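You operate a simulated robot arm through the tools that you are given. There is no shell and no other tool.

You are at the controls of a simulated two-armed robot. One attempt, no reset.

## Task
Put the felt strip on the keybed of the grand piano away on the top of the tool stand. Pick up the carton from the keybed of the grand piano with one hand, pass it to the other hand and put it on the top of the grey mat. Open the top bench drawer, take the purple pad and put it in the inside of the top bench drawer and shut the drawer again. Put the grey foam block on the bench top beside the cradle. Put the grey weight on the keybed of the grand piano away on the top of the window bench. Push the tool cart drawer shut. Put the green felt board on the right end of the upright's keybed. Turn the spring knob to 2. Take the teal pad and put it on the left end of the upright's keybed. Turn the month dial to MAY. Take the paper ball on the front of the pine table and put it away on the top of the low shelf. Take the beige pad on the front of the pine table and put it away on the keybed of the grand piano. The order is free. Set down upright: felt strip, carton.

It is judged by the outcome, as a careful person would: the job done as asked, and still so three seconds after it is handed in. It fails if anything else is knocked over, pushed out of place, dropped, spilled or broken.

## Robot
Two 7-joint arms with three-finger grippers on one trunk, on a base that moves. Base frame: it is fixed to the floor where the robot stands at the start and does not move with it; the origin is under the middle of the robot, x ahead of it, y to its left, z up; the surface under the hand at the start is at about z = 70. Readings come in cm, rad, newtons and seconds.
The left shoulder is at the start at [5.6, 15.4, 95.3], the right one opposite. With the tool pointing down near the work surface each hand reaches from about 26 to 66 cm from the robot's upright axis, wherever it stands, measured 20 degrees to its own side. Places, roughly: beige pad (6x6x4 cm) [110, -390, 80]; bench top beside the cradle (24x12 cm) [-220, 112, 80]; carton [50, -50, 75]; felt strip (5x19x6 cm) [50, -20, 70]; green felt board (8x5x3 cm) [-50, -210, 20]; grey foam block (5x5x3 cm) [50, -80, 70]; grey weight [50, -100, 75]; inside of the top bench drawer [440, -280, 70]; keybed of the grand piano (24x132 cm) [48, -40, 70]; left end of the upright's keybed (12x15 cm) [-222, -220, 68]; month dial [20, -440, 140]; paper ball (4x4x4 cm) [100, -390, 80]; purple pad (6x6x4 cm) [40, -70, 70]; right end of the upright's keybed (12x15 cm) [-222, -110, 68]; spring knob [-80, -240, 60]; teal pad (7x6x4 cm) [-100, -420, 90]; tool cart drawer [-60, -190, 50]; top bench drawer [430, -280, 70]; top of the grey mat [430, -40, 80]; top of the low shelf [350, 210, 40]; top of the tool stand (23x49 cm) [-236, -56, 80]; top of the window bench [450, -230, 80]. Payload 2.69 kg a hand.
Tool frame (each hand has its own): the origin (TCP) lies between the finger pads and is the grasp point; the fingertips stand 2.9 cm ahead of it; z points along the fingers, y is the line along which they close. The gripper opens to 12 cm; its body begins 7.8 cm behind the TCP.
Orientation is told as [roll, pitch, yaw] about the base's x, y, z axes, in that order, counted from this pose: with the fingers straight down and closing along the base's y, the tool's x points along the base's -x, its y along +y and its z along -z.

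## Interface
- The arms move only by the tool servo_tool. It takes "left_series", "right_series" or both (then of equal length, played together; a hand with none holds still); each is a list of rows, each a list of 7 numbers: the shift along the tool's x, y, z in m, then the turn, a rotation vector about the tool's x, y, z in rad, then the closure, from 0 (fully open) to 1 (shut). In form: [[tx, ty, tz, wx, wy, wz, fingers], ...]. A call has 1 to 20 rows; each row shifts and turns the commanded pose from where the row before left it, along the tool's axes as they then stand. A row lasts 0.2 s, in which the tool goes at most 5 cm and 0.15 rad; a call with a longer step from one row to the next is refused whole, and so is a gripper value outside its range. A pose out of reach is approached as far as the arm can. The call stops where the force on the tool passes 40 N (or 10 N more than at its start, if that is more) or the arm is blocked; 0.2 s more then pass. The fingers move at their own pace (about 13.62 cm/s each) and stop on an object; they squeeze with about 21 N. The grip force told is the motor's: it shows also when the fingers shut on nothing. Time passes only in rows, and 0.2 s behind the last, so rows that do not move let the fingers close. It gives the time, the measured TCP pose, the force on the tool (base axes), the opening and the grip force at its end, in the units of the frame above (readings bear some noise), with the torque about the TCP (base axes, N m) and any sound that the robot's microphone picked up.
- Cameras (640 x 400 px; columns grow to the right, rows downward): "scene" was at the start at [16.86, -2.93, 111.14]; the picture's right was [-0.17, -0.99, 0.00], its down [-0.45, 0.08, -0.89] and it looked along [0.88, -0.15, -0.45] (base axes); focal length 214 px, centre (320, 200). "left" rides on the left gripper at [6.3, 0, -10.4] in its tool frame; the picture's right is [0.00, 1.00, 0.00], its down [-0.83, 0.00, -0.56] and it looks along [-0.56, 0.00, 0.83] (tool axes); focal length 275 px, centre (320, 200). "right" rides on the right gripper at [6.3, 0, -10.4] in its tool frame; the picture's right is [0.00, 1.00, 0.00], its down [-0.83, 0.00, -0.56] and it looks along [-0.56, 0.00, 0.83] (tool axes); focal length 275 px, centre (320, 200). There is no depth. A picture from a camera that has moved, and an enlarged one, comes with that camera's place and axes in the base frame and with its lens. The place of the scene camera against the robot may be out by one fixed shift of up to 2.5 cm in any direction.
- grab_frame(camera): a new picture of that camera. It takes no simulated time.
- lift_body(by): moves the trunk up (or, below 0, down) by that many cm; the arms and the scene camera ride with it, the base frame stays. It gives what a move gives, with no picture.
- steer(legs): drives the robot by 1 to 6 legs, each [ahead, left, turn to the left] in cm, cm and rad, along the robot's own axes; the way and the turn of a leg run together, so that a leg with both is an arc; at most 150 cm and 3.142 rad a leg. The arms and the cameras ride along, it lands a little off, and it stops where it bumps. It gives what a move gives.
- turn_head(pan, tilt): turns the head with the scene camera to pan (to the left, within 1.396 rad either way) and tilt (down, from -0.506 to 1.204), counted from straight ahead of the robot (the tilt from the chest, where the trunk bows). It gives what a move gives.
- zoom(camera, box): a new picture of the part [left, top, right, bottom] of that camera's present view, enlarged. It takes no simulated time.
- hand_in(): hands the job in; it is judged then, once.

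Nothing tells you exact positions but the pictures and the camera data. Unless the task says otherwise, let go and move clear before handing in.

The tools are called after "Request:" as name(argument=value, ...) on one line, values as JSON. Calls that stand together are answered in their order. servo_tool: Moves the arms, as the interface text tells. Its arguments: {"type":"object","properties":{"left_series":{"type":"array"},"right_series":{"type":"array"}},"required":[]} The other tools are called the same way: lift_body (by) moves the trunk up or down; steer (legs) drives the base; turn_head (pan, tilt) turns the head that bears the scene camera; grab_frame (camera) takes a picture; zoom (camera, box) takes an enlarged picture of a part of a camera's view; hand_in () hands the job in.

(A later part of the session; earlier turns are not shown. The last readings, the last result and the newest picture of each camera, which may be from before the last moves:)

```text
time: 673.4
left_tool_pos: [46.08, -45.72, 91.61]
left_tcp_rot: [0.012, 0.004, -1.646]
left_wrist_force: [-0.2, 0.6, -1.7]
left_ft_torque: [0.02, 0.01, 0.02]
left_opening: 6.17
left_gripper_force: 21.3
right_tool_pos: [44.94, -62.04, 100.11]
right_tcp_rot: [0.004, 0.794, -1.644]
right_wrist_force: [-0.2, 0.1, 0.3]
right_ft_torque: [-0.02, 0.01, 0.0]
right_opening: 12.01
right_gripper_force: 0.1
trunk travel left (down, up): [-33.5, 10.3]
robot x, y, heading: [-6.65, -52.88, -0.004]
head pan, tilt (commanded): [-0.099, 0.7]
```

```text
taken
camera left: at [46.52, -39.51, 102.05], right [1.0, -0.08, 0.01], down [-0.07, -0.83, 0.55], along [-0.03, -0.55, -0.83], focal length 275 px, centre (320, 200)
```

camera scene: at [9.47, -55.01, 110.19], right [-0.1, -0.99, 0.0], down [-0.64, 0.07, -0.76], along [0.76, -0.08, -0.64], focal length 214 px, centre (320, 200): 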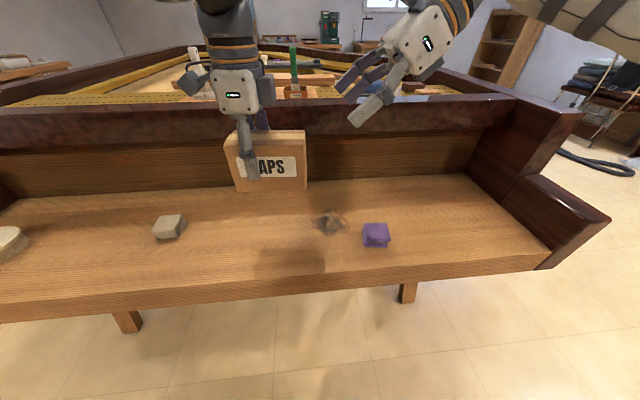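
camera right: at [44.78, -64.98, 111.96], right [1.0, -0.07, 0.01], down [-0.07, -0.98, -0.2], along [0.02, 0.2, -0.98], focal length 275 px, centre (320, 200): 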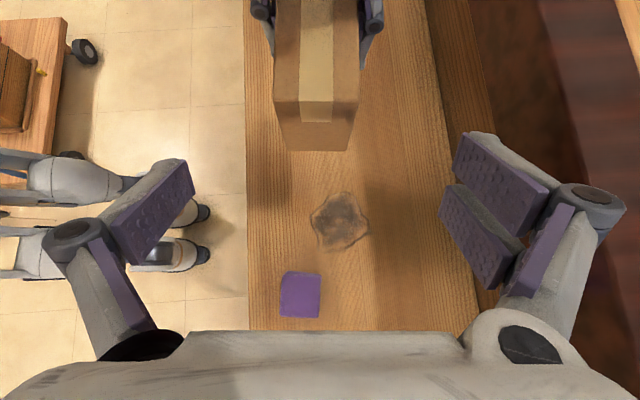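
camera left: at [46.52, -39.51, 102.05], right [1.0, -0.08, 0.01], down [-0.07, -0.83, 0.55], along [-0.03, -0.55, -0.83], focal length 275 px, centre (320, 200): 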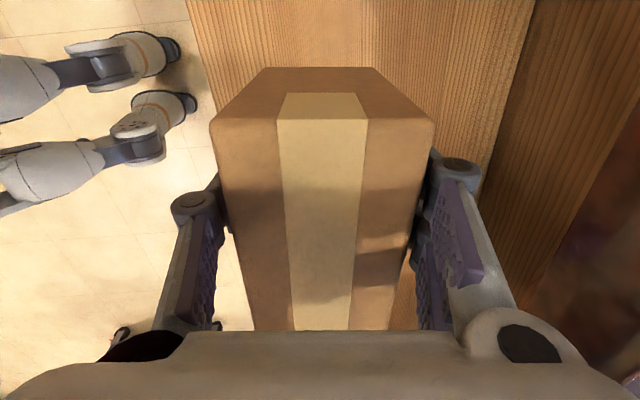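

The carton's right end is at y ≈ −53.9. I slide the right hand in diagonally over the right end, below the left fingertips' level.

Request:
servo_tool(right_series=[[-0.0035, 0.003, 0.035, 0, 0, 0, 0], [-0.0035, 0.003, 0.035, 0, 0, 0, 0], [-0.0035, 0, 0.035, 0, 0, 0, 0], [0, 0, 0, 0, 0, 0, 0]], left_series=[[0, 0, 0, 0, 0, 0, 1], [0, 0, 0, 0, 0, 0, 1], [0, 0, 0, 0, 0, 0, 1], [0, 0, 0, 0, 0, 0, 1]])

Request:
grab_frame(camera="right")

Request:
grab_frame(camera="scene")

```text
time: 674.4
left_tool_pos: [46.05, -45.73, 91.58]
left_tcp_rot: [0.012, 0.004, -1.646]
left_wrist_force: [-0.4, -0.1, -2.2]
left_ft_torque: [0.06, -0.02, 0.05]
left_opening: 6.15
left_gripper_force: 21.1
right_tool_pos: [46.21, -55.56, 92.02]
right_tcp_rot: [0.005, 0.793, -1.642]
right_wrist_force: [0.1, -0.5, 0.3]
right_ft_torque: [0.02, -0.03, -0.03]
right_opening: 11.98
right_gripper_force: 0.0
trunk travel left (down, up): [-33.5, 10.3]
robot x, y, heading: [-6.59, -52.55, 0.002]
head pan, tilt (commanded): [-0.099, 0.7]
```

```text
taken
camera right: at [45.91, -58.39, 103.89], right [1.0, -0.07, 0.01], down [-0.07, -0.98, -0.2], along [0.02, 0.2, -0.98], focal length 275 px, centre (320, 200)
```

right: 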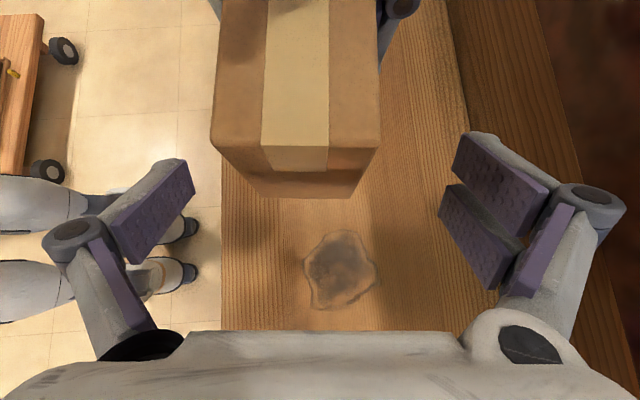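

```text
taken
camera scene: at [9.47, -55.0, 110.19], right [-0.1, -0.99, 0.0], down [-0.64, 0.07, -0.76], along [0.76, -0.08, -0.64], focal length 214 px, centre (320, 200)
```

scene: 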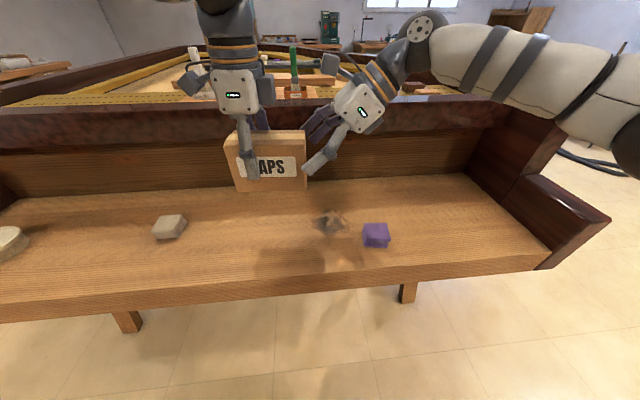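

Request:
servo_tool(right_series=[[0, -0.005, 0.0, 0, 0, 0, 0], [-0.001, -0.004, 0.015, 0, 0, 0, 0], [-0.001, 0, 0.015, 0, 0, 0, 0], [0, 0, 0.012, 0, 0, 0, 0], [0, 0, 0, 0, 0, 0, 0]], left_series=[[0, 0, 0, 0, 0, 0, 1], [0, 0, 0, 0, 0, 0, 1], [0, 0, 0, 0, 0, 0, 1], [0, 0, 0, 0, 0, 0, 1], [0, 0, 0, 0, 0, 0, 1]])

Request:
grab_frame(camera="right")

Request:
zoom(camera="scene", box=[190, 60, 430, 210])

```text
time: 675.6
left_tool_pos: [46.04, -45.6, 91.53]
left_tcp_rot: [0.011, 0.004, -1.646]
left_wrist_force: [0.0, 0.1, -2.1]
left_ft_torque: [0.07, 0.02, 0.02]
left_opening: 6.17
left_gripper_force: 21.1
right_tool_pos: [45.32, -52.6, 88.98]
right_tcp_rot: [0.002, 0.791, -1.642]
right_wrist_force: [-0.3, 0.1, 0.6]
right_ft_torque: [-0.03, -0.01, 0.0]
right_opening: 11.99
right_gripper_force: 0.1
trunk travel left (down, up): [-33.5, 10.3]
robot x, y, heading: [-6.35, -53.05, -0.003]
head pan, tilt (commanded): [-0.099, 0.7]
```

```text
taken
camera right: at [45.16, -55.57, 100.76], right [1.0, -0.07, 0.01], down [-0.07, -0.98, -0.2], along [0.02, 0.2, -0.98], focal length 275 px, centre (320, 200)
```

right: 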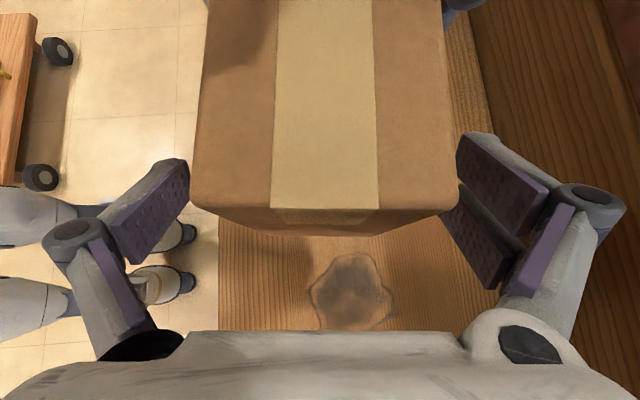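

```text
2.67 times, centred on (310, 135) of scene
camera zoom: at [9.47, -54.99, 110.19], right [-0.1, -0.99, 0.0], down [-0.64, 0.07, -0.76], along [0.76, -0.08, -0.64], focal length 572 px, centre (347, 373)
```

zoom: 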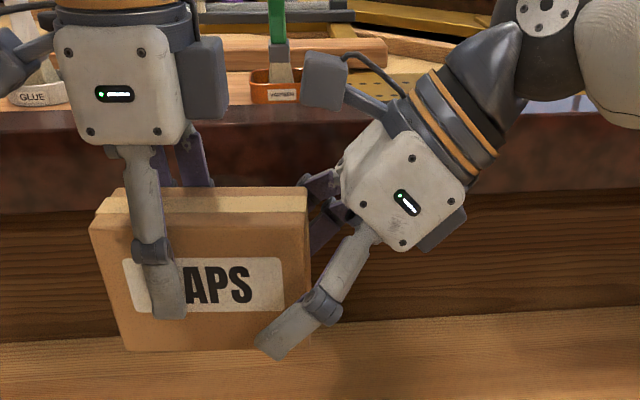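

Good alignment. I raise the right hand slightly for a more central contact and close it on the carton while the left still holds.

Request:
servo_tool(right_series=[[0.0177, 0.001, -0.0034, 0, 0, 0, 0], [0, 0, 0, 0, 0, 0, 0], [0, 0, 0, 0, 0, 0, 0.2], [0, 0, 0, 0, 0, 0, 0.4], [0, 0, 0, 0, 0, 0, 1], [0, 0, 0, 0, 0, 0, 1], [0, 0, 0, 0, 0, 0, 1]], left_series=[[0, 0, 0, 0, 0, 0, 1], [0, 0, 0, 0, 0, 0, 1], [0, 0, 0, 0, 0, 0, 1], [0, 0, 0, 0, 0, 0, 1], [0, 0, 0, 0, 0, 0, 1], [0, 0, 0, 0, 0, 0, 1], [0, 0, 0, 0, 0, 0, 1]])

Request:
zoom(camera="scene", box=[190, 60, 430, 210])

Request:
grab_frame(camera="right")

```text
time: 677.2
left_tool_pos: [46.06, -45.57, 91.61]
left_tcp_rot: [0.012, 0.003, -1.647]
left_wrist_force: [6.3, 2.0, -5.4]
left_ft_torque: [0.22, -0.35, 0.18]
left_opening: 6.18
left_gripper_force: 20.7
right_tool_pos: [45.62, -51.61, 90.48]
right_tcp_rot: [0.003, 0.792, -1.641]
right_wrist_force: [-5.6, -1.9, 3.4]
right_ft_torque: [0.1, 0.29, 0.22]
right_opening: 6.17
right_gripper_force: 21.1
trunk travel left (down, up): [-33.5, 10.3]
robot x, y, heading: [-6.58, -52.62, 0.003]
head pan, tilt (commanded): [-0.099, 0.7]
```

```text
2.67 times, centred on (310, 135) of scene
camera zoom: at [9.48, -54.99, 110.19], right [-0.1, -0.99, 0.0], down [-0.64, 0.07, -0.76], along [0.76, -0.08, -0.64], focal length 572 px, centre (347, 373)
```

zoom: 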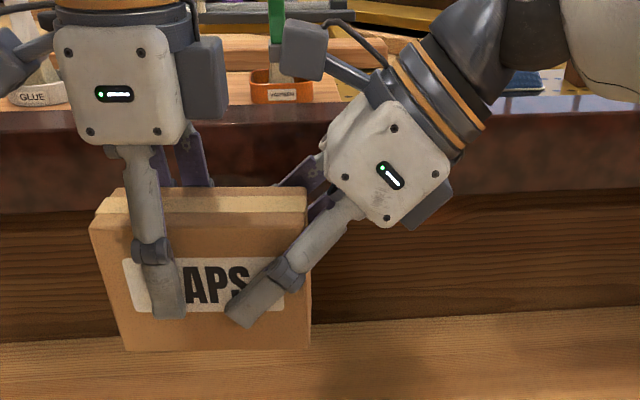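

```text
taken
camera right: at [45.38, -54.56, 102.27], right [1.0, -0.07, 0.01], down [-0.07, -0.98, -0.2], along [0.02, 0.2, -0.98], focal length 275 px, centre (320, 200)
```

right: 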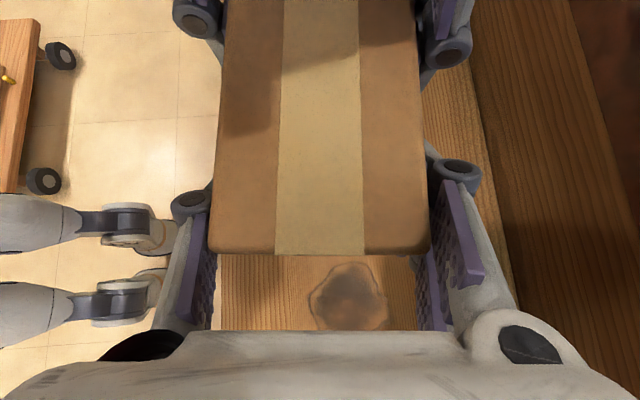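

Both hands hold it. Now the left hand lets go and rises clear.

Request:
servo_tool(left_series=[[0, 0, 0, 0, 0, 0, 0.4], [0, 0, 0, 0, 0, 0, 0.25], [0, 0, 0, 0, 0, 0, 0.2], [0, 0, 0, 0, 0, 0, 0.2], [0, 0, -0.02, 0, 0, 0, 0.2], [0, 0, -0.03, 0, 0, 0, 0.2], [0.01, 0, -0.04, 0, 0, 0, 0.2], [0.03, 0, -0.03, 0, 0, 0, 0], [0.04, 0, -0.01, 0, 0, 0, 0], [0.04, 0, 0, 0, 0, 0, 0]], right_series=[[0, 0, 0, 0, 0, 0, 1], [0, 0, 0, 0, 0, 0, 1], [0, 0, 0, 0, 0, 0, 1], [0, 0, 0, 0, 0, 0, 1], [0, 0, 0, 0, 0, 0, 1], [0, 0, 0, 0, 0, 0, 1], [0, 0, 0, 0, 0, 0, 1], [0, 0, 0, 0, 0, 0, 1], [0, 0, 0, 0, 0, 0, 1], [0, 0, 0, 0, 0, 0, 1]])

Request:
grab_frame(camera="scene")

Request:
grab_frame(camera="right")

```text
time: 679.4
left_tool_pos: [46.69, -34.51, 104.02]
left_tcp_rot: [0.009, 0.003, -1.648]
left_wrist_force: [0.0, 0.0, 0.0]
left_ft_torque: [-0.03, -0.01, 0.03]
left_opening: 12.0
left_gripper_force: 0.0
left hand out of reach, approached as far as the arm can: row 8
right_tool_pos: [45.78, -51.57, 90.47]
right_tcp_rot: [0.004, 0.791, -1.642]
right_wrist_force: [-0.3, 1.1, 0.8]
right_ft_torque: [-0.08, 0.0, 0.0]
right_opening: 6.16
right_gripper_force: 21.0
trunk travel left (down, up): [-33.5, 10.3]
robot x, y, heading: [-6.85, -52.86, -0.003]
head pan, tilt (commanded): [-0.099, 0.7]
```

```text
taken
camera scene: at [9.48, -54.95, 110.19], right [-0.1, -0.99, 0.0], down [-0.64, 0.07, -0.76], along [0.76, -0.08, -0.64], focal length 214 px, centre (320, 200)
```

scene: 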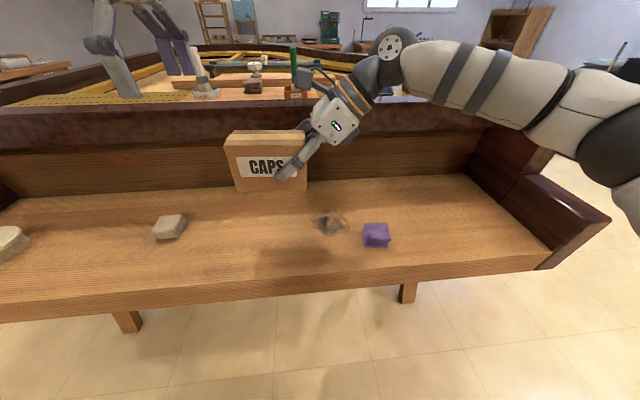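

```text
taken
camera right: at [45.4, -54.53, 102.25], right [1.0, -0.07, 0.01], down [-0.07, -0.98, -0.2], along [0.02, 0.2, -0.98], focal length 275 px, centre (320, 200)
```

right: 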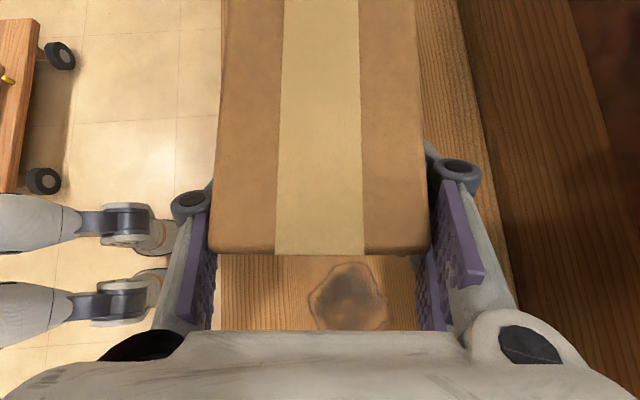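

Handover done; the right hand alone holds the carton level. I move it up and to the right, and turn the left hand back straight for the purple pad.

Request:
servo_tool(right_series=[[0.007, 0, -0.007, 0, 0, 0, 1], [0.014, 0, -0.014, 0, 0, 0, 1], [-0.0139, -0.005, -0.0385, 0, 0, 0, 1], [-0.0139, -0.005, -0.0385, 0, 0, 0, 1], [-0.0139, -0.005, -0.0385, 0, 0, 0, 1], [-0.0139, -0.005, -0.0385, 0, 0, 0, 1], [-0.0139, -0.005, -0.0385, 0, 0, 0, 1], [-0.0139, 0, -0.0385, 0, 0, 0, 1], [0, 0, 0, 0, 0, 0, 1], [0, 0, 0, 0, 0, 0, 1], [0, 0, 0, 0, 0, 0, 1], [0, 0, 0, 0, 0, 0, 1]], left_series=[[0, 0, 0, 0, 0, -0.14, 0], [0, 0, 0, 0, 0, -0.14, 0], [0, 0, 0, 0, 0, -0.14, 0], [0, 0, 0, 0, 0, -0.14, 0], [0, 0, 0, 0, 0, -0.14, 0], [0, 0, 0, 0, 0, -0.14, 0], [0, 0, 0, 0, 0, -0.14, 0], [0, 0, 0, 0, 0, -0.14, 0], [0, 0, 0, 0, 0, -0.14, 0], [0, 0, 0, 0, 0, -0.14, 0], [0, 0, 0, 0, 0, -0.14, 0], [0, 0, 0, 0, 0, -0.1, 0]])

Request:
grab_frame(camera="scene")

```text
time: 682.0
left_tool_pos: [46.78, -34.62, 103.92]
left_tcp_rot: [0.004, -0.012, -0.002]
left_wrist_force: [-0.4, -0.3, -0.2]
left_ft_torque: [-0.01, 0.0, 0.02]
left_opening: 12.01
left_gripper_force: 0.2
right_tool_pos: [41.37, -73.92, 103.74]
right_tcp_rot: [0.003, 0.794, -1.642]
right_wrist_force: [0.0, 0.2, -2.3]
right_ft_torque: [-0.08, 0.02, -0.04]
right_opening: 6.18
right_gripper_force: 20.9
trunk travel left (down, up): [-33.5, 10.3]
robot x, y, heading: [-6.46, -52.57, -0.005]
head pan, tilt (commanded): [-0.099, 0.7]
```

```text
taken
camera scene: at [9.47, -55.0, 110.19], right [-0.1, -0.99, 0.0], down [-0.64, 0.07, -0.76], along [0.76, -0.08, -0.64], focal length 214 px, centre (320, 200)
```

scene: 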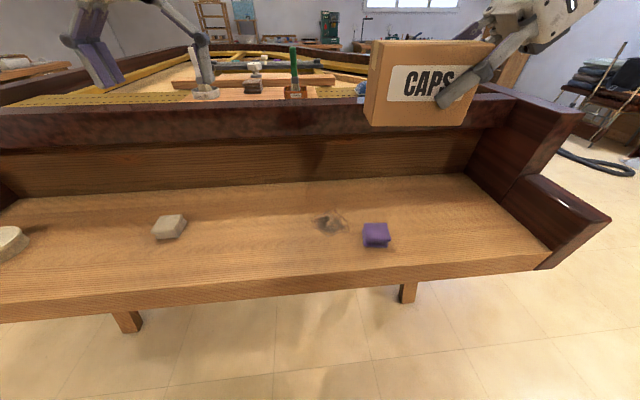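

Request:
steer(legs=[[0, -27, 0.004]])

Request:
grab_frame(camera="left")

Request:
grab_frame(camera="scene")

```text
time: 684.7
left_tool_pos: [46.64, -61.11, 104.1]
left_tcp_rot: [0.004, -0.012, -0.004]
left_wrist_force: [0.7, -0.7, -0.2]
left_ft_torque: [0.0, -0.01, -0.02]
left_opening: 11.99
left_gripper_force: 0.0
right_tool_pos: [41.28, -100.56, 103.74]
right_tcp_rot: [0.004, 0.793, -1.64]
right_wrist_force: [0.3, -0.2, -2.5]
right_ft_torque: [-0.07, -0.02, 0.01]
right_opening: 6.14
right_gripper_force: 20.5
trunk travel left (down, up): [-33.5, 10.3]
robot x, y, heading: [-6.39, -79.21, -0.004]
head pan, tilt (commanded): [-0.099, 0.7]
```

```text
taken
camera left: at [40.43, -61.15, 114.42], right [0.01, 1.0, 0.0], down [0.82, -0.01, 0.57], along [0.57, 0.0, -0.82], focal length 275 px, centre (320, 200)
```

left: 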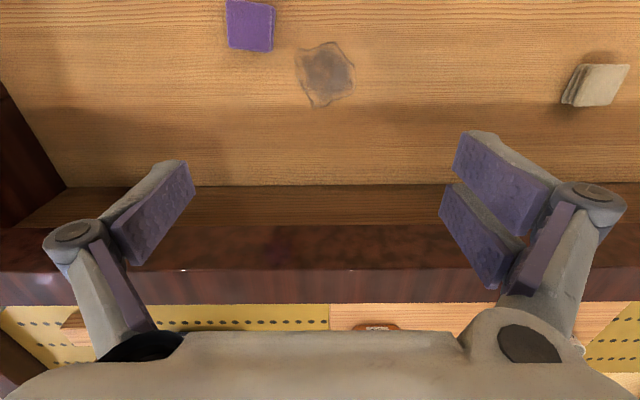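

```text
taken
camera scene: at [9.43, -81.65, 110.19], right [-0.1, -0.99, 0.0], down [-0.64, 0.06, -0.76], along [0.76, -0.08, -0.64], focal length 214 px, centre (320, 200)
```

scene: 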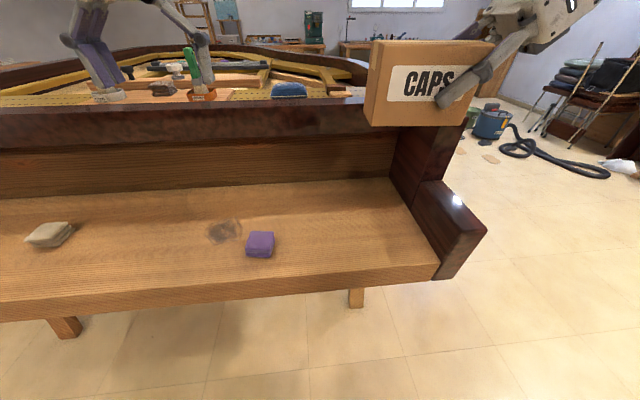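

Request:
servo_tool(left_series=[[0.0077, -0.0142, 0.0367, 0, 0, 0, 0], [0.0077, -0.0142, 0.0367, 0, 0, 0, 0], [0.0077, -0.0142, 0.0367, 0, 0, 0, 0], [0.0077, -0.0142, 0.0367, 0, 0, 0, 0], [0.0077, -0.0142, 0.0367, 0, 0, 0, 0], [0.0077, -0.0142, 0.03, 0, 0, 0, 0.2], [0, 0, 0, 0, 0, 0, 0.2]], right_series=[[0, 0, 0, 0, 0, 0, 1], [0, 0, 0, 0, 0, 0, 1], [0, 0, 0, 0, 0, 0, 1], [0, 0, 0, 0, 0, 0, 1], [0, 0, 0, 0, 0, 0, 1], [0, 0, 0, 0, 0, 0, 1], [0, 0, 0, 0, 0, 0, 1]])

Request:
grab_frame(camera="left")

```text
time: 686.3
left_tool_pos: [42.3, -69.41, 82.56]
left_tcp_rot: [0.003, -0.012, -0.003]
left_wrist_force: [0.8, 0.6, -0.5]
left_ft_torque: [-0.01, 0.0, 0.0]
left_opening: 9.59
left_gripper_force: 0.0
right_tool_pos: [41.25, -100.48, 103.75]
right_tcp_rot: [0.003, 0.789, -1.641]
right_wrist_force: [0.6, -1.1, -2.7]
right_ft_torque: [-0.07, -0.01, 0.03]
right_opening: 6.16
right_gripper_force: 21.1
trunk travel left (down, up): [-33.5, 10.3]
robot x, y, heading: [-7.07, -79.44, 0.003]
head pan, tilt (commanded): [-0.099, 0.7]
```

```text
taken
camera left: at [36.02, -69.53, 93.03], right [0.01, 1.0, 0.0], down [0.82, -0.01, 0.57], along [0.57, 0.0, -0.82], focal length 275 px, centre (320, 200)
```

left: 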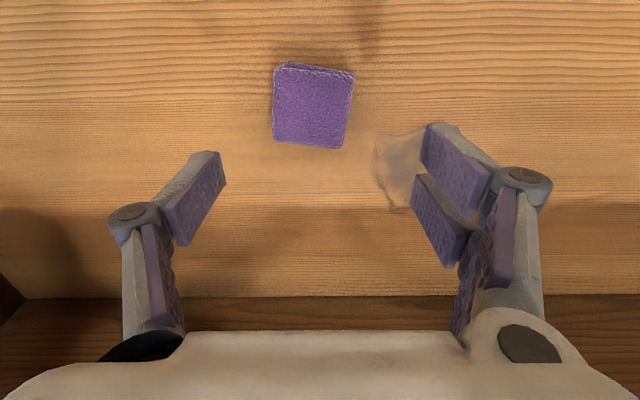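

Request:
servo_tool(left_series=[[0.003, -0.003, 0.02, 0, 0, 0.057, 0.25], [0.003, -0.003, 0.025, 0, 0, 0.057, 0.25], [0, 0, 0.025, 0, 0, 0, 0.25], [0, 0, 0.015, 0, 0, 0, 0.25], [0, 0, 0, 0, 0, 0, 0.25]], right_series=[[0, 0, 0, 0, 0, 0, 1], [0, 0, 0, 0, 0, 0, 1], [0, 0, 0, 0, 0, 0, 1], [0, 0, 0, 0, 0, 0, 1], [0, 0, 0, 0, 0, 0, 1]])

Request:
grab_frame(camera="left")

```text
time: 687.5
left_tool_pos: [41.71, -70.13, 73.97]
left_tcp_rot: [0.003, -0.013, -0.119]
left_wrist_force: [-0.7, -0.8, 0.1]
left_ft_torque: [0.0, 0.01, 0.02]
left_opening: 9.02
left_gripper_force: 0.0
right_tool_pos: [41.3, -100.59, 103.8]
right_tcp_rot: [0.003, 0.789, -1.641]
right_wrist_force: [-0.6, -0.3, -2.6]
right_ft_torque: [-0.09, -0.03, 0.02]
right_opening: 6.19
right_gripper_force: 20.6
trunk travel left (down, up): [-33.5, 10.3]
robot x, y, heading: [-6.6, -79.87, -0.003]
head pan, tilt (commanded): [-0.099, 0.7]
```

```text
taken
camera left: at [35.5, -69.45, 84.46], right [0.12, 0.99, 0.0], down [0.82, -0.1, 0.57], along [0.56, -0.07, -0.82], focal length 275 px, centre (320, 200)
```

left: 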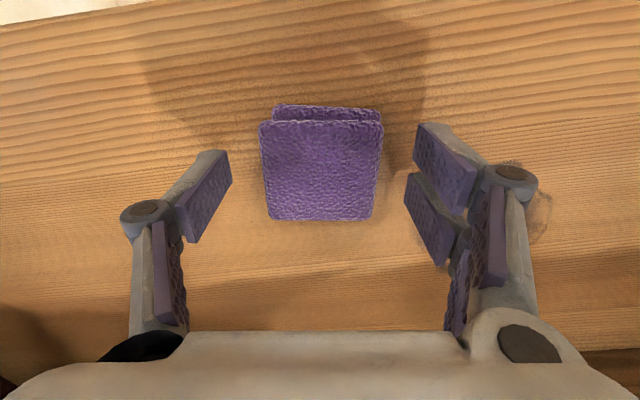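

Centred. I lower the last bit, close, and lift.

Request:
servo_tool(left_series=[[0, 0, 0.006, 0, 0, 0, 0.25], [0, 0, 0, 0, 0, 0, 0.4], [0, 0, 0, 0, 0, 0, 0.6], [0, 0, 0, 0, 0, 0, 1], [0, 0, 0, 0, 0, 0, 1], [0, 0, -0.01, 0, 0, 0, 1], [0, 0, -0.03, 0, 0, 0, 1], [0, 0, -0.04, 0, 0, 0, 1], [0, 0, -0.04, 0, 0, 0, 1], [0, 0, -0.04, 0, 0, 0, 1], [0, 0.02, -0.04, 0, 0, 0, 1], [0, 0.03, -0.03, 0, 0, -0.05, 1], [0, 0.03, -0.02, 0, 0, -0.06, 1]], right_series=[[0, 0, 0, 0, 0, 0, 1], [0, 0, 0, 0, 0, 0, 1], [0, 0, 0, 0, 0, 0, 1], [0, 0, 0, 0, 0, 0, 1], [0, 0, 0, 0, 0, 0, 1], [0, 0, 0, 0, 0, 0, 1], [0, 0, 0, 0, 0, 0, 1], [0, 0, 0, 0, 0, 0, 1], [0, 0, 0, 0, 0, 0, 1], [0, 0, 0, 0, 0, 0, 1], [0, 0, 0, 0, 0, 0, 1], [0, 0, 0, 0, 0, 0, 1], [0, 0, 0, 0, 0, 0, 1]])

Request:
grab_frame(camera="left")

Request:
grab_frame(camera="scene")

```text
time: 690.3
left_tool_pos: [42.27, -61.93, 98.38]
left_tcp_rot: [0.003, -0.012, -0.005]
left_wrist_force: [0.3, 0.5, -0.3]
left_ft_torque: [-0.03, 0.0, 0.0]
left_opening: 5.52
left_gripper_force: 21.1
right_tool_pos: [41.43, -100.39, 103.81]
right_tcp_rot: [0.004, 0.791, -1.641]
right_wrist_force: [0.0, 0.2, -2.3]
right_ft_torque: [-0.14, -0.01, 0.0]
right_opening: 6.14
right_gripper_force: 21.4
trunk travel left (down, up): [-33.5, 10.3]
robot x, y, heading: [-6.65, -79.25, 0.004]
head pan, tilt (commanded): [-0.099, 0.7]
```

```text
taken
camera left: at [35.99, -62.01, 108.81], right [0.01, 1.0, 0.0], down [0.82, -0.01, 0.57], along [0.57, 0.0, -0.82], focal length 275 px, centre (320, 200)
```

left: 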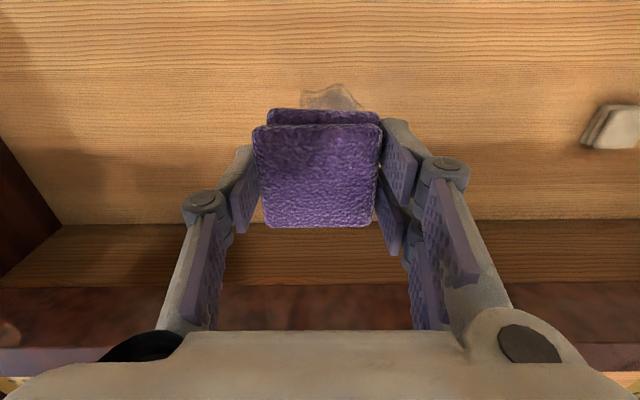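

```text
taken
camera scene: at [9.43, -81.59, 110.19], right [-0.1, -0.99, 0.0], down [-0.64, 0.06, -0.76], along [0.76, -0.08, -0.64], focal length 214 px, centre (320, 200)
```

scene: 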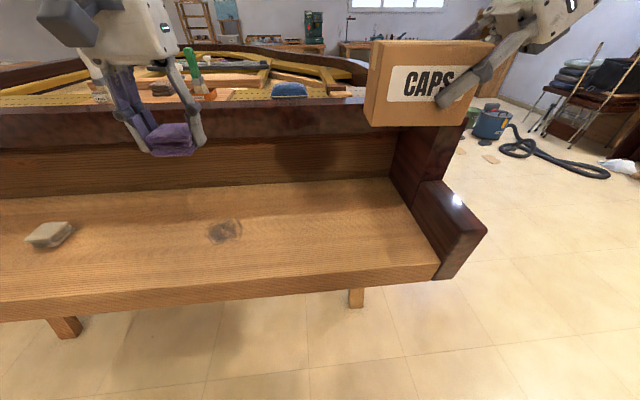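

Both carton and pad are secure. I drive round the piano's right side to the bench with the grey mat.

Request:
steer(legs=[[-13, 0, 0], [0, -85, 0], [150, 0, -0.015], [150, 0, -0.015]])

Request:
steer(legs=[[20, 115, 0]])

Request:
turn_head(pan=0.0, tilt=0.45)

Request:
grab_frame(camera="scene")

```text
time: 712.0
left_tool_pos: [324.77, -161.7, 98.38]
left_tcp_rot: [0.004, -0.012, -0.061]
left_wrist_force: [-0.2, -0.6, -0.2]
left_ft_torque: [-0.02, 0.02, 0.02]
left_opening: 5.52
left_gripper_force: 21.4
right_tool_pos: [321.82, -199.96, 103.75]
right_tcp_rot: [0.002, 0.792, -1.69]
right_wrist_force: [0.0, 0.2, -2.1]
right_ft_torque: [-0.09, -0.01, -0.03]
right_opening: 6.2
right_gripper_force: 21.4
trunk travel left (down, up): [-33.5, 10.3]
robot x, y, heading: [275.19, -176.53, -0.053]
head pan, tilt (commanded): [-0.099, 0.7]
```

```text
time: 721.1
left_tool_pos: [351.27, -47.56, 98.32]
left_tcp_rot: [0.003, -0.012, -0.067]
left_wrist_force: [-0.1, -0.3, -0.9]
left_ft_torque: [0.02, 0.01, -0.02]
left_opening: 5.5
left_gripper_force: 21.0
right_tool_pos: [348.05, -85.82, 103.58]
right_tcp_rot: [0.003, 0.791, -1.7]
right_wrist_force: [0.1, -0.4, -2.4]
right_ft_torque: [-0.09, 0.03, 0.02]
right_opening: 6.19
right_gripper_force: 20.8
trunk travel left (down, up): [-33.5, 10.3]
robot x, y, heading: [301.44, -61.93, -0.063]
head pan, tilt (commanded): [-0.099, 0.7]
```

```text
time: 721.9
left_tool_pos: [351.18, -47.44, 98.37]
left_tcp_rot: [0.003, -0.015, -0.068]
left_wrist_force: [0.6, 0.2, 0.4]
left_ft_torque: [-0.03, 0.01, 0.0]
left_opening: 5.48
left_gripper_force: 20.7
right_tool_pos: [348.09, -85.83, 103.63]
right_tcp_rot: [0.004, 0.791, -1.702]
right_wrist_force: [0.4, 0.8, -2.3]
right_ft_torque: [-0.1, -0.01, 0.03]
right_opening: 6.16
right_gripper_force: 21.4
trunk travel left (down, up): [-33.5, 10.3]
robot x, y, heading: [301.45, -61.76, -0.063]
head pan, tilt (commanded): [0.0, 0.45]
```

```text
taken
camera scene: at [318.11, -64.26, 112.4], right [-0.06, -1.0, 0.0], down [-0.44, 0.03, -0.9], along [0.9, -0.06, -0.44], focal length 214 px, centre (320, 200)
```

scene: 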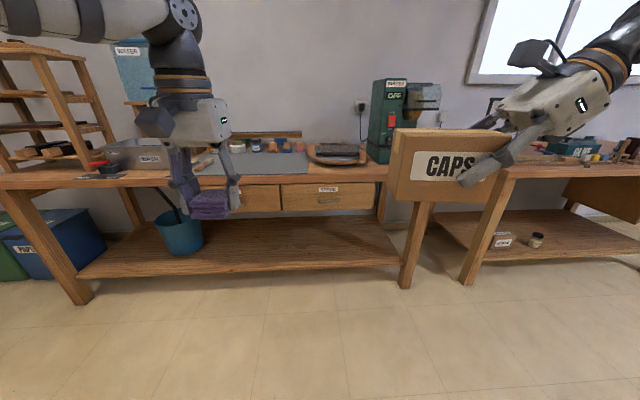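

Request:
zoom(camera="scene", box=[100, 110, 420, 220])

```text
2.00 times, centred on (260, 165) of scene
camera zoom: at [318.11, -64.26, 112.4], right [-0.06, -1.0, 0.0], down [-0.44, 0.03, -0.9], along [0.9, -0.06, -0.44], focal length 429 px, centre (440, 270)
```

zoom: 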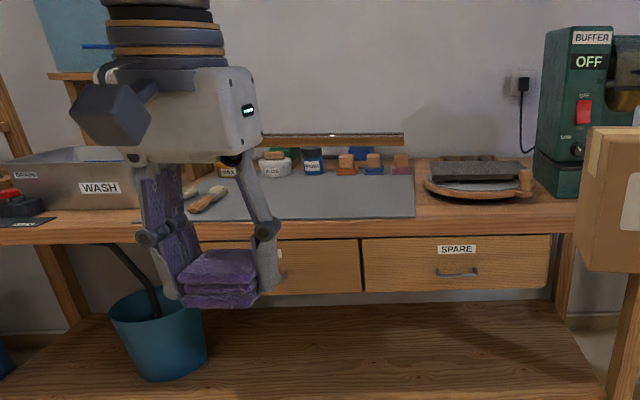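

The grey mat's right-front part is free. I straighten up, sidestep left and approach, then measure with the wrist cameras.

Request:
steer(legs=[[0, 0, 0.062], [38, 28, 0]])

Request:
grab_frame(camera="left")

Request:
turn_head(pan=-0.1, tilt=0.6)

Request:
grab_frame(camera="scene")

```text
time: 725.1
left_tool_pos: [387.75, -16.07, 98.35]
left_tcp_rot: [0.004, -0.013, -0.002]
left_wrist_force: [0.6, 0.0, -0.6]
left_ft_torque: [-0.05, 0.0, 0.03]
left_opening: 5.49
left_gripper_force: 20.7
right_tool_pos: [386.99, -54.5, 103.72]
right_tcp_rot: [0.003, 0.791, -1.634]
right_wrist_force: [-1.1, 0.0, -2.0]
right_ft_torque: [-0.07, 0.02, 0.0]
right_opening: 6.2
right_gripper_force: 20.9
trunk travel left (down, up): [-33.5, 10.3]
robot x, y, heading: [338.8, -33.84, 0.002]
head pan, tilt (commanded): [0.0, 0.45]
```

```text
taken
camera left: at [381.4, -16.14, 108.77], right [0.01, 1.0, 0.0], down [0.82, -0.01, 0.57], along [0.57, 0.0, -0.82], focal length 275 px, centre (320, 200)
```

left: 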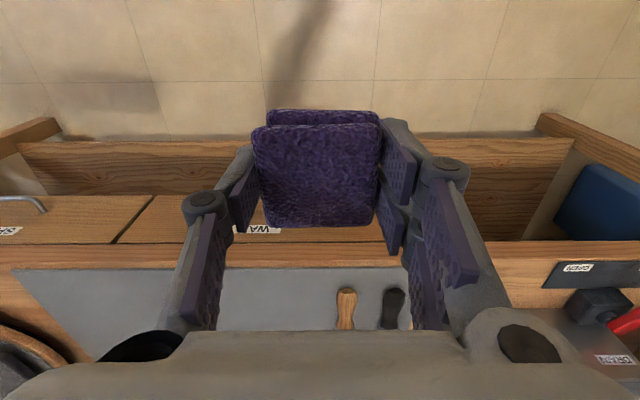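

```text
time: 725.8
left_tool_pos: [387.68, -16.03, 98.43]
left_tcp_rot: [0.003, -0.012, -0.001]
left_wrist_force: [0.5, 0.9, 0.0]
left_ft_torque: [0.02, 0.01, 0.01]
left_opening: 5.48
left_gripper_force: 21.0
right_tool_pos: [386.91, -54.51, 103.75]
right_tcp_rot: [0.003, 0.79, -1.636]
right_wrist_force: [-1.0, -0.2, -2.8]
right_ft_torque: [-0.09, 0.0, -0.03]
right_opening: 6.16
right_gripper_force: 21.4
trunk travel left (down, up): [-33.5, 10.3]
robot x, y, heading: [339.0, -33.69, 0.007]
head pan, tilt (commanded): [-0.099, 0.6]
```

```text
taken
camera scene: at [355.24, -35.87, 111.06], right [-0.09, -1.0, 0.0], down [-0.56, 0.05, -0.83], along [0.82, -0.08, -0.56], focal length 214 px, centre (320, 200)
```

scene: 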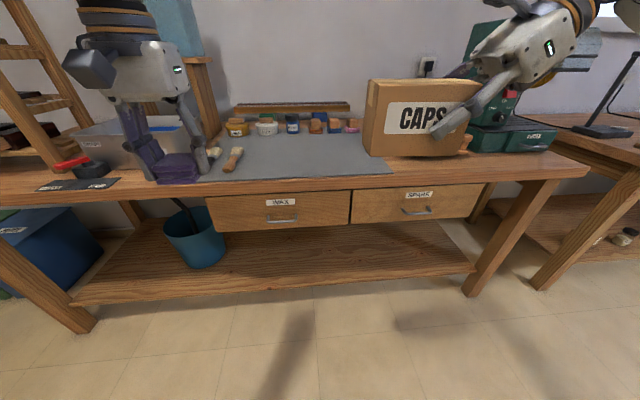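

Mat front edge is at x ≈ 413, z ≈ 80. I drive in and set the carton down at about (424, −50).

Request:
steer(legs=[[28, 0, 0]])

Request:
grab_frame(camera="right")

Request:
grab_frame(camera="scene")

```text
time: 727.8
left_tool_pos: [415.91, -15.89, 98.52]
left_tcp_rot: [0.004, -0.012, -0.004]
left_wrist_force: [0.4, 0.0, -0.3]
left_ft_torque: [-0.02, 0.06, -0.02]
left_opening: 5.54
left_gripper_force: 20.8
right_tool_pos: [415.14, -54.52, 103.59]
right_tcp_rot: [0.003, 0.79, -1.636]
right_wrist_force: [0.8, -0.3, -2.3]
right_ft_torque: [-0.08, 0.04, 0.02]
right_opening: 6.19
right_gripper_force: 20.7
trunk travel left (down, up): [-33.5, 10.3]
robot x, y, heading: [366.96, -33.57, 0.003]
head pan, tilt (commanded): [-0.099, 0.6]
```

```text
taken
camera right: at [414.98, -57.39, 115.43], right [1.0, -0.06, 0.01], down [-0.06, -0.98, -0.2], along [0.02, 0.2, -0.98], focal length 275 px, centre (320, 200)
```

right: 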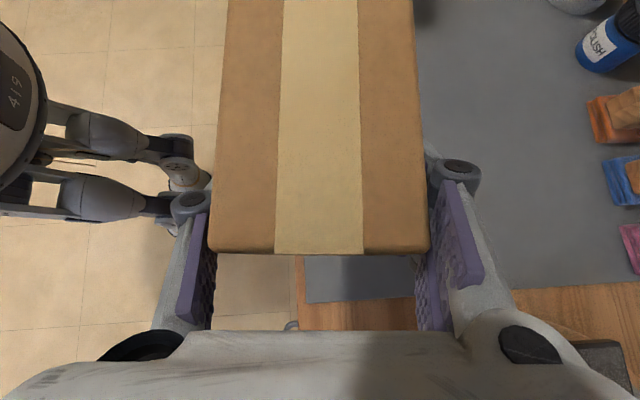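

```text
taken
camera scene: at [383.52, -35.75, 111.04], right [-0.1, -1.0, 0.0], down [-0.56, 0.05, -0.82], along [0.82, -0.08, -0.57], focal length 214 px, centre (320, 200)
```

scene: 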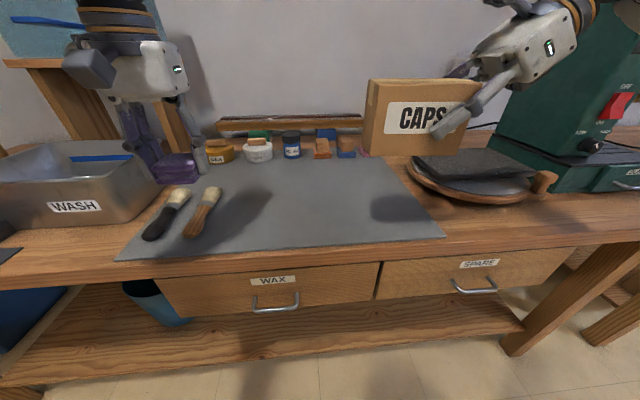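

Request:
servo_tool(right_series=[[-0.0117, 0.0181, 0.0223, 0, 0, 0, 1], [-0.0117, 0.0181, 0.0223, 0, 0, 0, 1], [-0.0117, 0.0181, 0.0223, 0, 0, 0, 1], [-0.0117, 0.0181, 0.0223, 0, 0, 0, 1], [-0.0117, 0.0181, 0.0223, 0, 0, 0, 1], [0, 0, 0, 0, 0, 0, 1]], left_series=[[0, 0, 0, 0, 0, 0, 1], [0, 0, 0, 0, 0, 0, 1], [0, 0, 0, 0, 0, 0, 1], [0, 0, 0, 0, 0, 0, 1], [0, 0, 0, 0, 0, 0, 1], [0, 0, 0, 0, 0, 0, 1]])

Request:
grab_frame(camera="right")

Request:
grab_frame(camera="scene")

```text
time: 729.2
left_tool_pos: [415.88, -16.0, 98.42]
left_tcp_rot: [0.003, -0.011, -0.002]
left_wrist_force: [-0.1, -0.2, 0.0]
left_ft_torque: [0.02, 0.03, -0.01]
left_opening: 5.5
left_gripper_force: 20.9
right_tool_pos: [424.8, -51.18, 91.78]
right_tcp_rot: [0.003, 0.79, -1.634]
right_wrist_force: [-0.3, -0.5, -2.0]
right_ft_torque: [-0.1, 0.0, -0.03]
right_opening: 6.14
right_gripper_force: 20.7
trunk travel left (down, up): [-33.5, 10.3]
robot x, y, heading: [366.79, -33.68, 0.004]
head pan, tilt (commanded): [-0.099, 0.6]
```

```text
taken
camera right: at [424.54, -54.2, 103.47], right [1.0, -0.06, 0.01], down [-0.06, -0.98, -0.2], along [0.02, 0.2, -0.98], focal length 275 px, centre (320, 200)
```

right: 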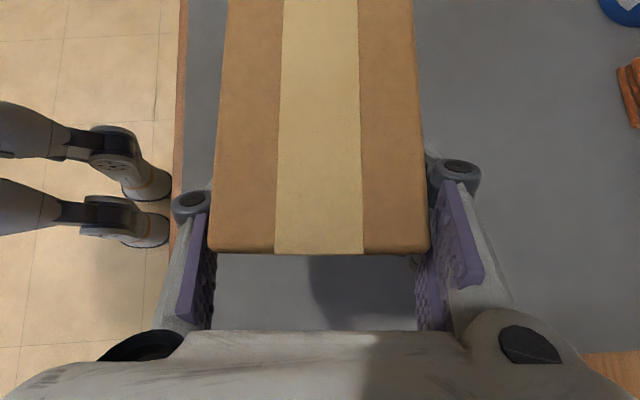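

```text
taken
camera scene: at [383.45, -35.76, 111.06], right [-0.1, -1.0, 0.0], down [-0.56, 0.05, -0.83], along [0.82, -0.08, -0.56], focal length 214 px, centre (320, 200)
```

scene: 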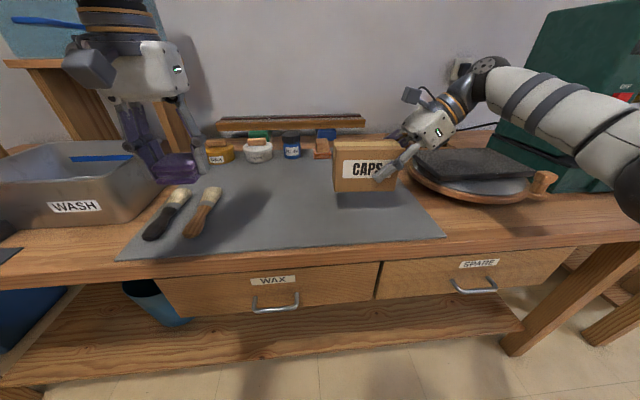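

Request:
servo_tool(right_series=[[-0.0098, 0, 0.0097, 0, 0, 0, 1], [-0.0098, 0, 0.0097, 0, 0, 0, 1], [-0.0098, 0, 0.0097, 0, 0, 0, 1], [-0.0085, 0, 0.0084, 0, 0, 0, 1], [-0.003, 0, 0.003, 0, 0, 0, 1], [0, 0, 0, 0, 0, 0, 1]])

```text
time: 730.6
left_tool_pos: [415.94, -16.07, 98.43]
left_tcp_rot: [0.004, -0.012, -0.004]
left_wrist_force: [-0.1, -0.5, -1.5]
left_ft_torque: [0.0, -0.02, -0.01]
left_opening: 5.51
left_gripper_force: 21.1
right_tool_pos: [424.53, -51.28, 85.93]
right_tcp_rot: [0.003, 0.791, -1.635]
right_wrist_force: [-0.2, 0.3, -1.5]
right_ft_torque: [-0.08, 0.0, 0.01]
right_opening: 6.2
right_gripper_force: 21.0
trunk travel left (down, up): [-33.5, 10.3]
robot x, y, heading: [367.09, -33.69, 0.004]
head pan, tilt (commanded): [-0.099, 0.6]
```

Request:
servo_tool(right_series=[[-0.0014, 0, 0.0014, 0, 0, 0, 1], [-0.0014, 0, 0.0014, 0, 0, 0, 1], [-0.0014, 0, 0.0014, 0, 0, 0, 1], [0, 0, 0, 0, 0, 0, 1]])

```text
time: 731.6
left_tool_pos: [415.88, -15.89, 98.54]
left_tcp_rot: [0.004, -0.014, -0.003]
left_wrist_force: [-0.2, 0.5, -0.3]
left_ft_torque: [0.0, 0.0, 0.01]
left_opening: 5.52
left_gripper_force: 21.6
right_tool_pos: [424.53, -51.27, 85.73]
right_tcp_rot: [0.01, 0.796, -1.633]
right_wrist_force: [9.0, -2.4, 22.6]
right_ft_torque: [0.36, -0.04, -0.26]
right_opening: 6.15
right_gripper_force: 20.9
trunk travel left (down, up): [-33.5, 10.3]
robot x, y, heading: [367.27, -33.54, 0.01]
head pan, tilt (commanded): [-0.099, 0.6]
```

It's on the mat. I open and withdraw up along the hand's axis.

Request:
servo_tool(right_series=[[0.0008, 0, -0.0008, 0, 0, 0, 1], [0, 0, 0, 0, 0, 0, 0.4], [0, 0, 0, 0, 0, 0, 0.28], [0, 0, 0, 0, 0, 0, 0.25], [0, 0, -0.01, 0, 0, 0, 0.25], [0.005, 0, -0.02, 0, 0, 0, 0.25], [0.01, 0, -0.03, 0, 0, 0, 0.25], [0.01, 0, -0.04, 0, 0, 0, 0.25], [0.01, 0, -0.03, 0, 0, 0, 0.2]])

Request:
grab_frame(camera="scene")

Request:
grab_frame(camera="right")

```text
time: 733.6
left_tool_pos: [415.87, -15.95, 98.29]
left_tcp_rot: [0.003, -0.012, -0.005]
left_wrist_force: [-0.1, -0.4, -1.3]
left_ft_torque: [-0.03, -0.03, -0.01]
left_opening: 5.52
left_gripper_force: 21.2
right_tool_pos: [424.03, -57.81, 97.18]
right_tcp_rot: [0.004, 0.791, -1.635]
right_wrist_force: [-0.1, -0.4, -0.3]
right_ft_torque: [0.02, -0.03, -0.02]
right_opening: 9.62
right_gripper_force: 0.1
trunk travel left (down, up): [-33.5, 10.3]
robot x, y, heading: [367.43, -33.85, 0.002]
head pan, tilt (commanded): [-0.099, 0.6]
```

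```text
taken
camera scene: at [383.44, -35.71, 111.06], right [-0.1, -1.0, 0.0], down [-0.56, 0.05, -0.83], along [0.82, -0.08, -0.56], focal length 214 px, centre (320, 200)
```

scene: 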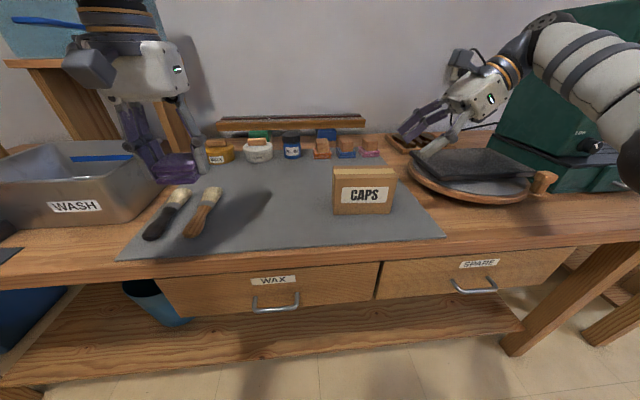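

```text
taken
camera right: at [423.81, -60.78, 108.96], right [1.0, -0.06, 0.01], down [-0.06, -0.98, -0.2], along [0.02, 0.2, -0.98], focal length 275 px, centre (320, 200)
```

right: 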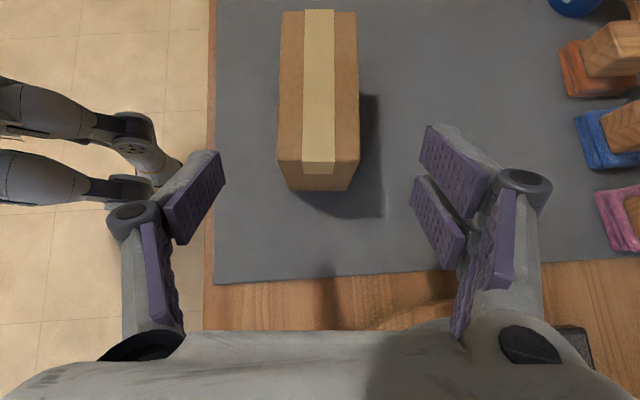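

The carton stands upright on the mat. I rise, back off and straighten the right hand, then head for the top (FELT) drawer of the window bench.

Request:
servo_tool(right_series=[[0.0284, 0, -0.0282, 0, 0, 0, 0.2], [0.0284, 0, -0.0282, 0, 0, 0, 0.2], [0, -0.02, 0, 0, 0, 0, 0.2]])

Request:
steer(legs=[[-40, 0, 0]])

Request:
servo_tool(right_series=[[0, 0, 0, 0, -0.14, 0, 0], [0, 0, 0, 0, -0.14, 0, 0], [0, 0, 0, 0, -0.14, 0, 0], [0, 0, 0, 0, -0.14, 0, 0], [0, 0, 0, 0, -0.14, 0, 0], [0, 0, 0, 0, -0.08, 0, 0], [0, 0, 0, 0, 0, -0.14, 0], [0, 0, 0, 0, 0, -0.14, 0], [0, 0, 0, 0, 0, -0.14, 0], [0, 0, 0, 0, 0, -0.14, 0], [0, 0, 0, 0, 0, -0.14, 0], [0, 0, 0, 0, 0, -0.14, 0], [0, 0, 0, 0, 0, -0.14, 0], [0, 0, 0, 0, 0, -0.14, 0], [0, 0, 0, 0, 0, -0.14, 0], [0, 0, 0, 0, 0, -0.14, 0], [0, 0, 0, 0, 0, -0.14, 0], [0, 0, 0, 0, 0, -0.1, 0]])

Request:
steer(legs=[[-10, 0, 0], [0, -125, 0], [0, -120, 0]])

Request:
turn_head(pan=0.0, tilt=0.6)

Request:
grab_frame(camera="scene")

```text
time: 734.4
left_tool_pos: [415.8, -15.98, 98.44]
left_tcp_rot: [0.004, -0.013, -0.004]
left_wrist_force: [0.0, 0.9, -0.5]
left_ft_torque: [0.01, -0.05, -0.01]
left_opening: 5.47
left_gripper_force: 21.0
right_tool_pos: [419.65, -56.74, 104.97]
right_tcp_rot: [0.006, 0.791, -1.635]
right_wrist_force: [0.9, 0.7, -0.2]
right_ft_torque: [0.0, 0.0, -0.02]
right_opening: 9.57
right_gripper_force: 0.0
right hand out of reach, approached as far as the arm can: row 1, 2
trunk travel left (down, up): [-33.5, 10.3]
robot x, y, heading: [367.11, -33.13, 0.001]
head pan, tilt (commanded): [-0.099, 0.6]
```

```text
time: 736.9
left_tool_pos: [376.12, -16.32, 98.34]
left_tcp_rot: [0.004, -0.011, -0.007]
left_wrist_force: [0.2, 0.0, -1.3]
left_ft_torque: [0.0, 0.0, 0.0]
left_opening: 5.5
left_gripper_force: 20.7
right_tool_pos: [379.71, -57.05, 104.79]
right_tcp_rot: [0.005, 0.79, -1.639]
right_wrist_force: [-0.2, 0.5, 0.3]
right_ft_torque: [-0.02, -0.03, 0.01]
right_opening: 9.58
right_gripper_force: 0.1
trunk travel left (down, up): [-33.5, 10.3]
robot x, y, heading: [327.48, -33.53, -0.006]
head pan, tilt (commanded): [-0.099, 0.6]
```

```text
time: 740.7
left_tool_pos: [376.05, -16.1, 98.4]
left_tcp_rot: [0.004, -0.013, -0.007]
left_wrist_force: [-0.5, -0.6, -1.1]
left_ft_torque: [-0.01, 0.02, 0.01]
left_opening: 5.52
left_gripper_force: 21.2
right_tool_pos: [379.79, -57.23, 104.87]
right_tcp_rot: [0.01, -0.006, -0.001]
right_wrist_force: [-0.8, -0.4, 0.3]
right_ft_torque: [-0.02, -0.03, 0.02]
right_opening: 11.99
right_gripper_force: 0.1
trunk travel left (down, up): [-33.5, 10.3]
robot x, y, heading: [327.1, -33.32, -0.001]
head pan, tilt (commanded): [-0.099, 0.6]
```

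```text
time: 760.5
left_tool_pos: [361.93, -266.08, 98.34]
left_tcp_rot: [0.004, -0.013, -0.045]
left_wrist_force: [-0.3, -0.2, 0.5]
left_ft_torque: [-0.02, 0.0, 0.02]
left_opening: 5.51
left_gripper_force: 20.9
right_tool_pos: [364.1, -306.98, 104.79]
right_tcp_rot: [0.01, -0.004, -0.037]
right_wrist_force: [-0.6, 0.3, 0.7]
right_ft_torque: [-0.02, 0.02, 0.0]
right_opening: 11.98
right_gripper_force: 0.0
trunk travel left (down, up): [-33.5, 10.3]
robot x, y, heading: [312.67, -281.66, -0.036]
head pan, tilt (commanded): [-0.099, 0.6]
```

```text
time: 761.2
left_tool_pos: [361.86, -265.99, 98.4]
left_tcp_rot: [0.004, -0.011, -0.044]
left_wrist_force: [-1.0, -0.2, -0.2]
left_ft_torque: [-0.03, 0.02, 0.0]
left_opening: 5.51
left_gripper_force: 21.3
right_tool_pos: [364.06, -306.88, 104.91]
right_tcp_rot: [0.01, -0.007, -0.039]
right_wrist_force: [0.1, 0.5, 0.0]
right_ft_torque: [0.04, 0.03, -0.01]
right_opening: 11.99
right_gripper_force: 0.0
trunk travel left (down, up): [-33.5, 10.3]
robot x, y, heading: [312.58, -281.66, -0.035]
head pan, tilt (commanded): [0.0, 0.6]
```

```text
taken
camera scene: at [328.81, -283.64, 111.06], right [-0.04, -1.0, 0.0], down [-0.56, 0.02, -0.83], along [0.82, -0.03, -0.56], focal length 214 px, centre (320, 200)
```

scene: 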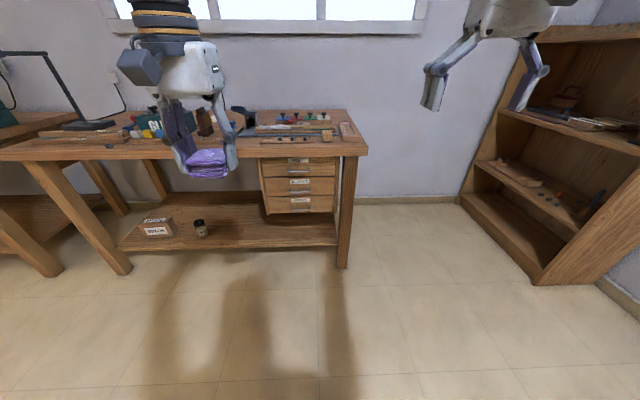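

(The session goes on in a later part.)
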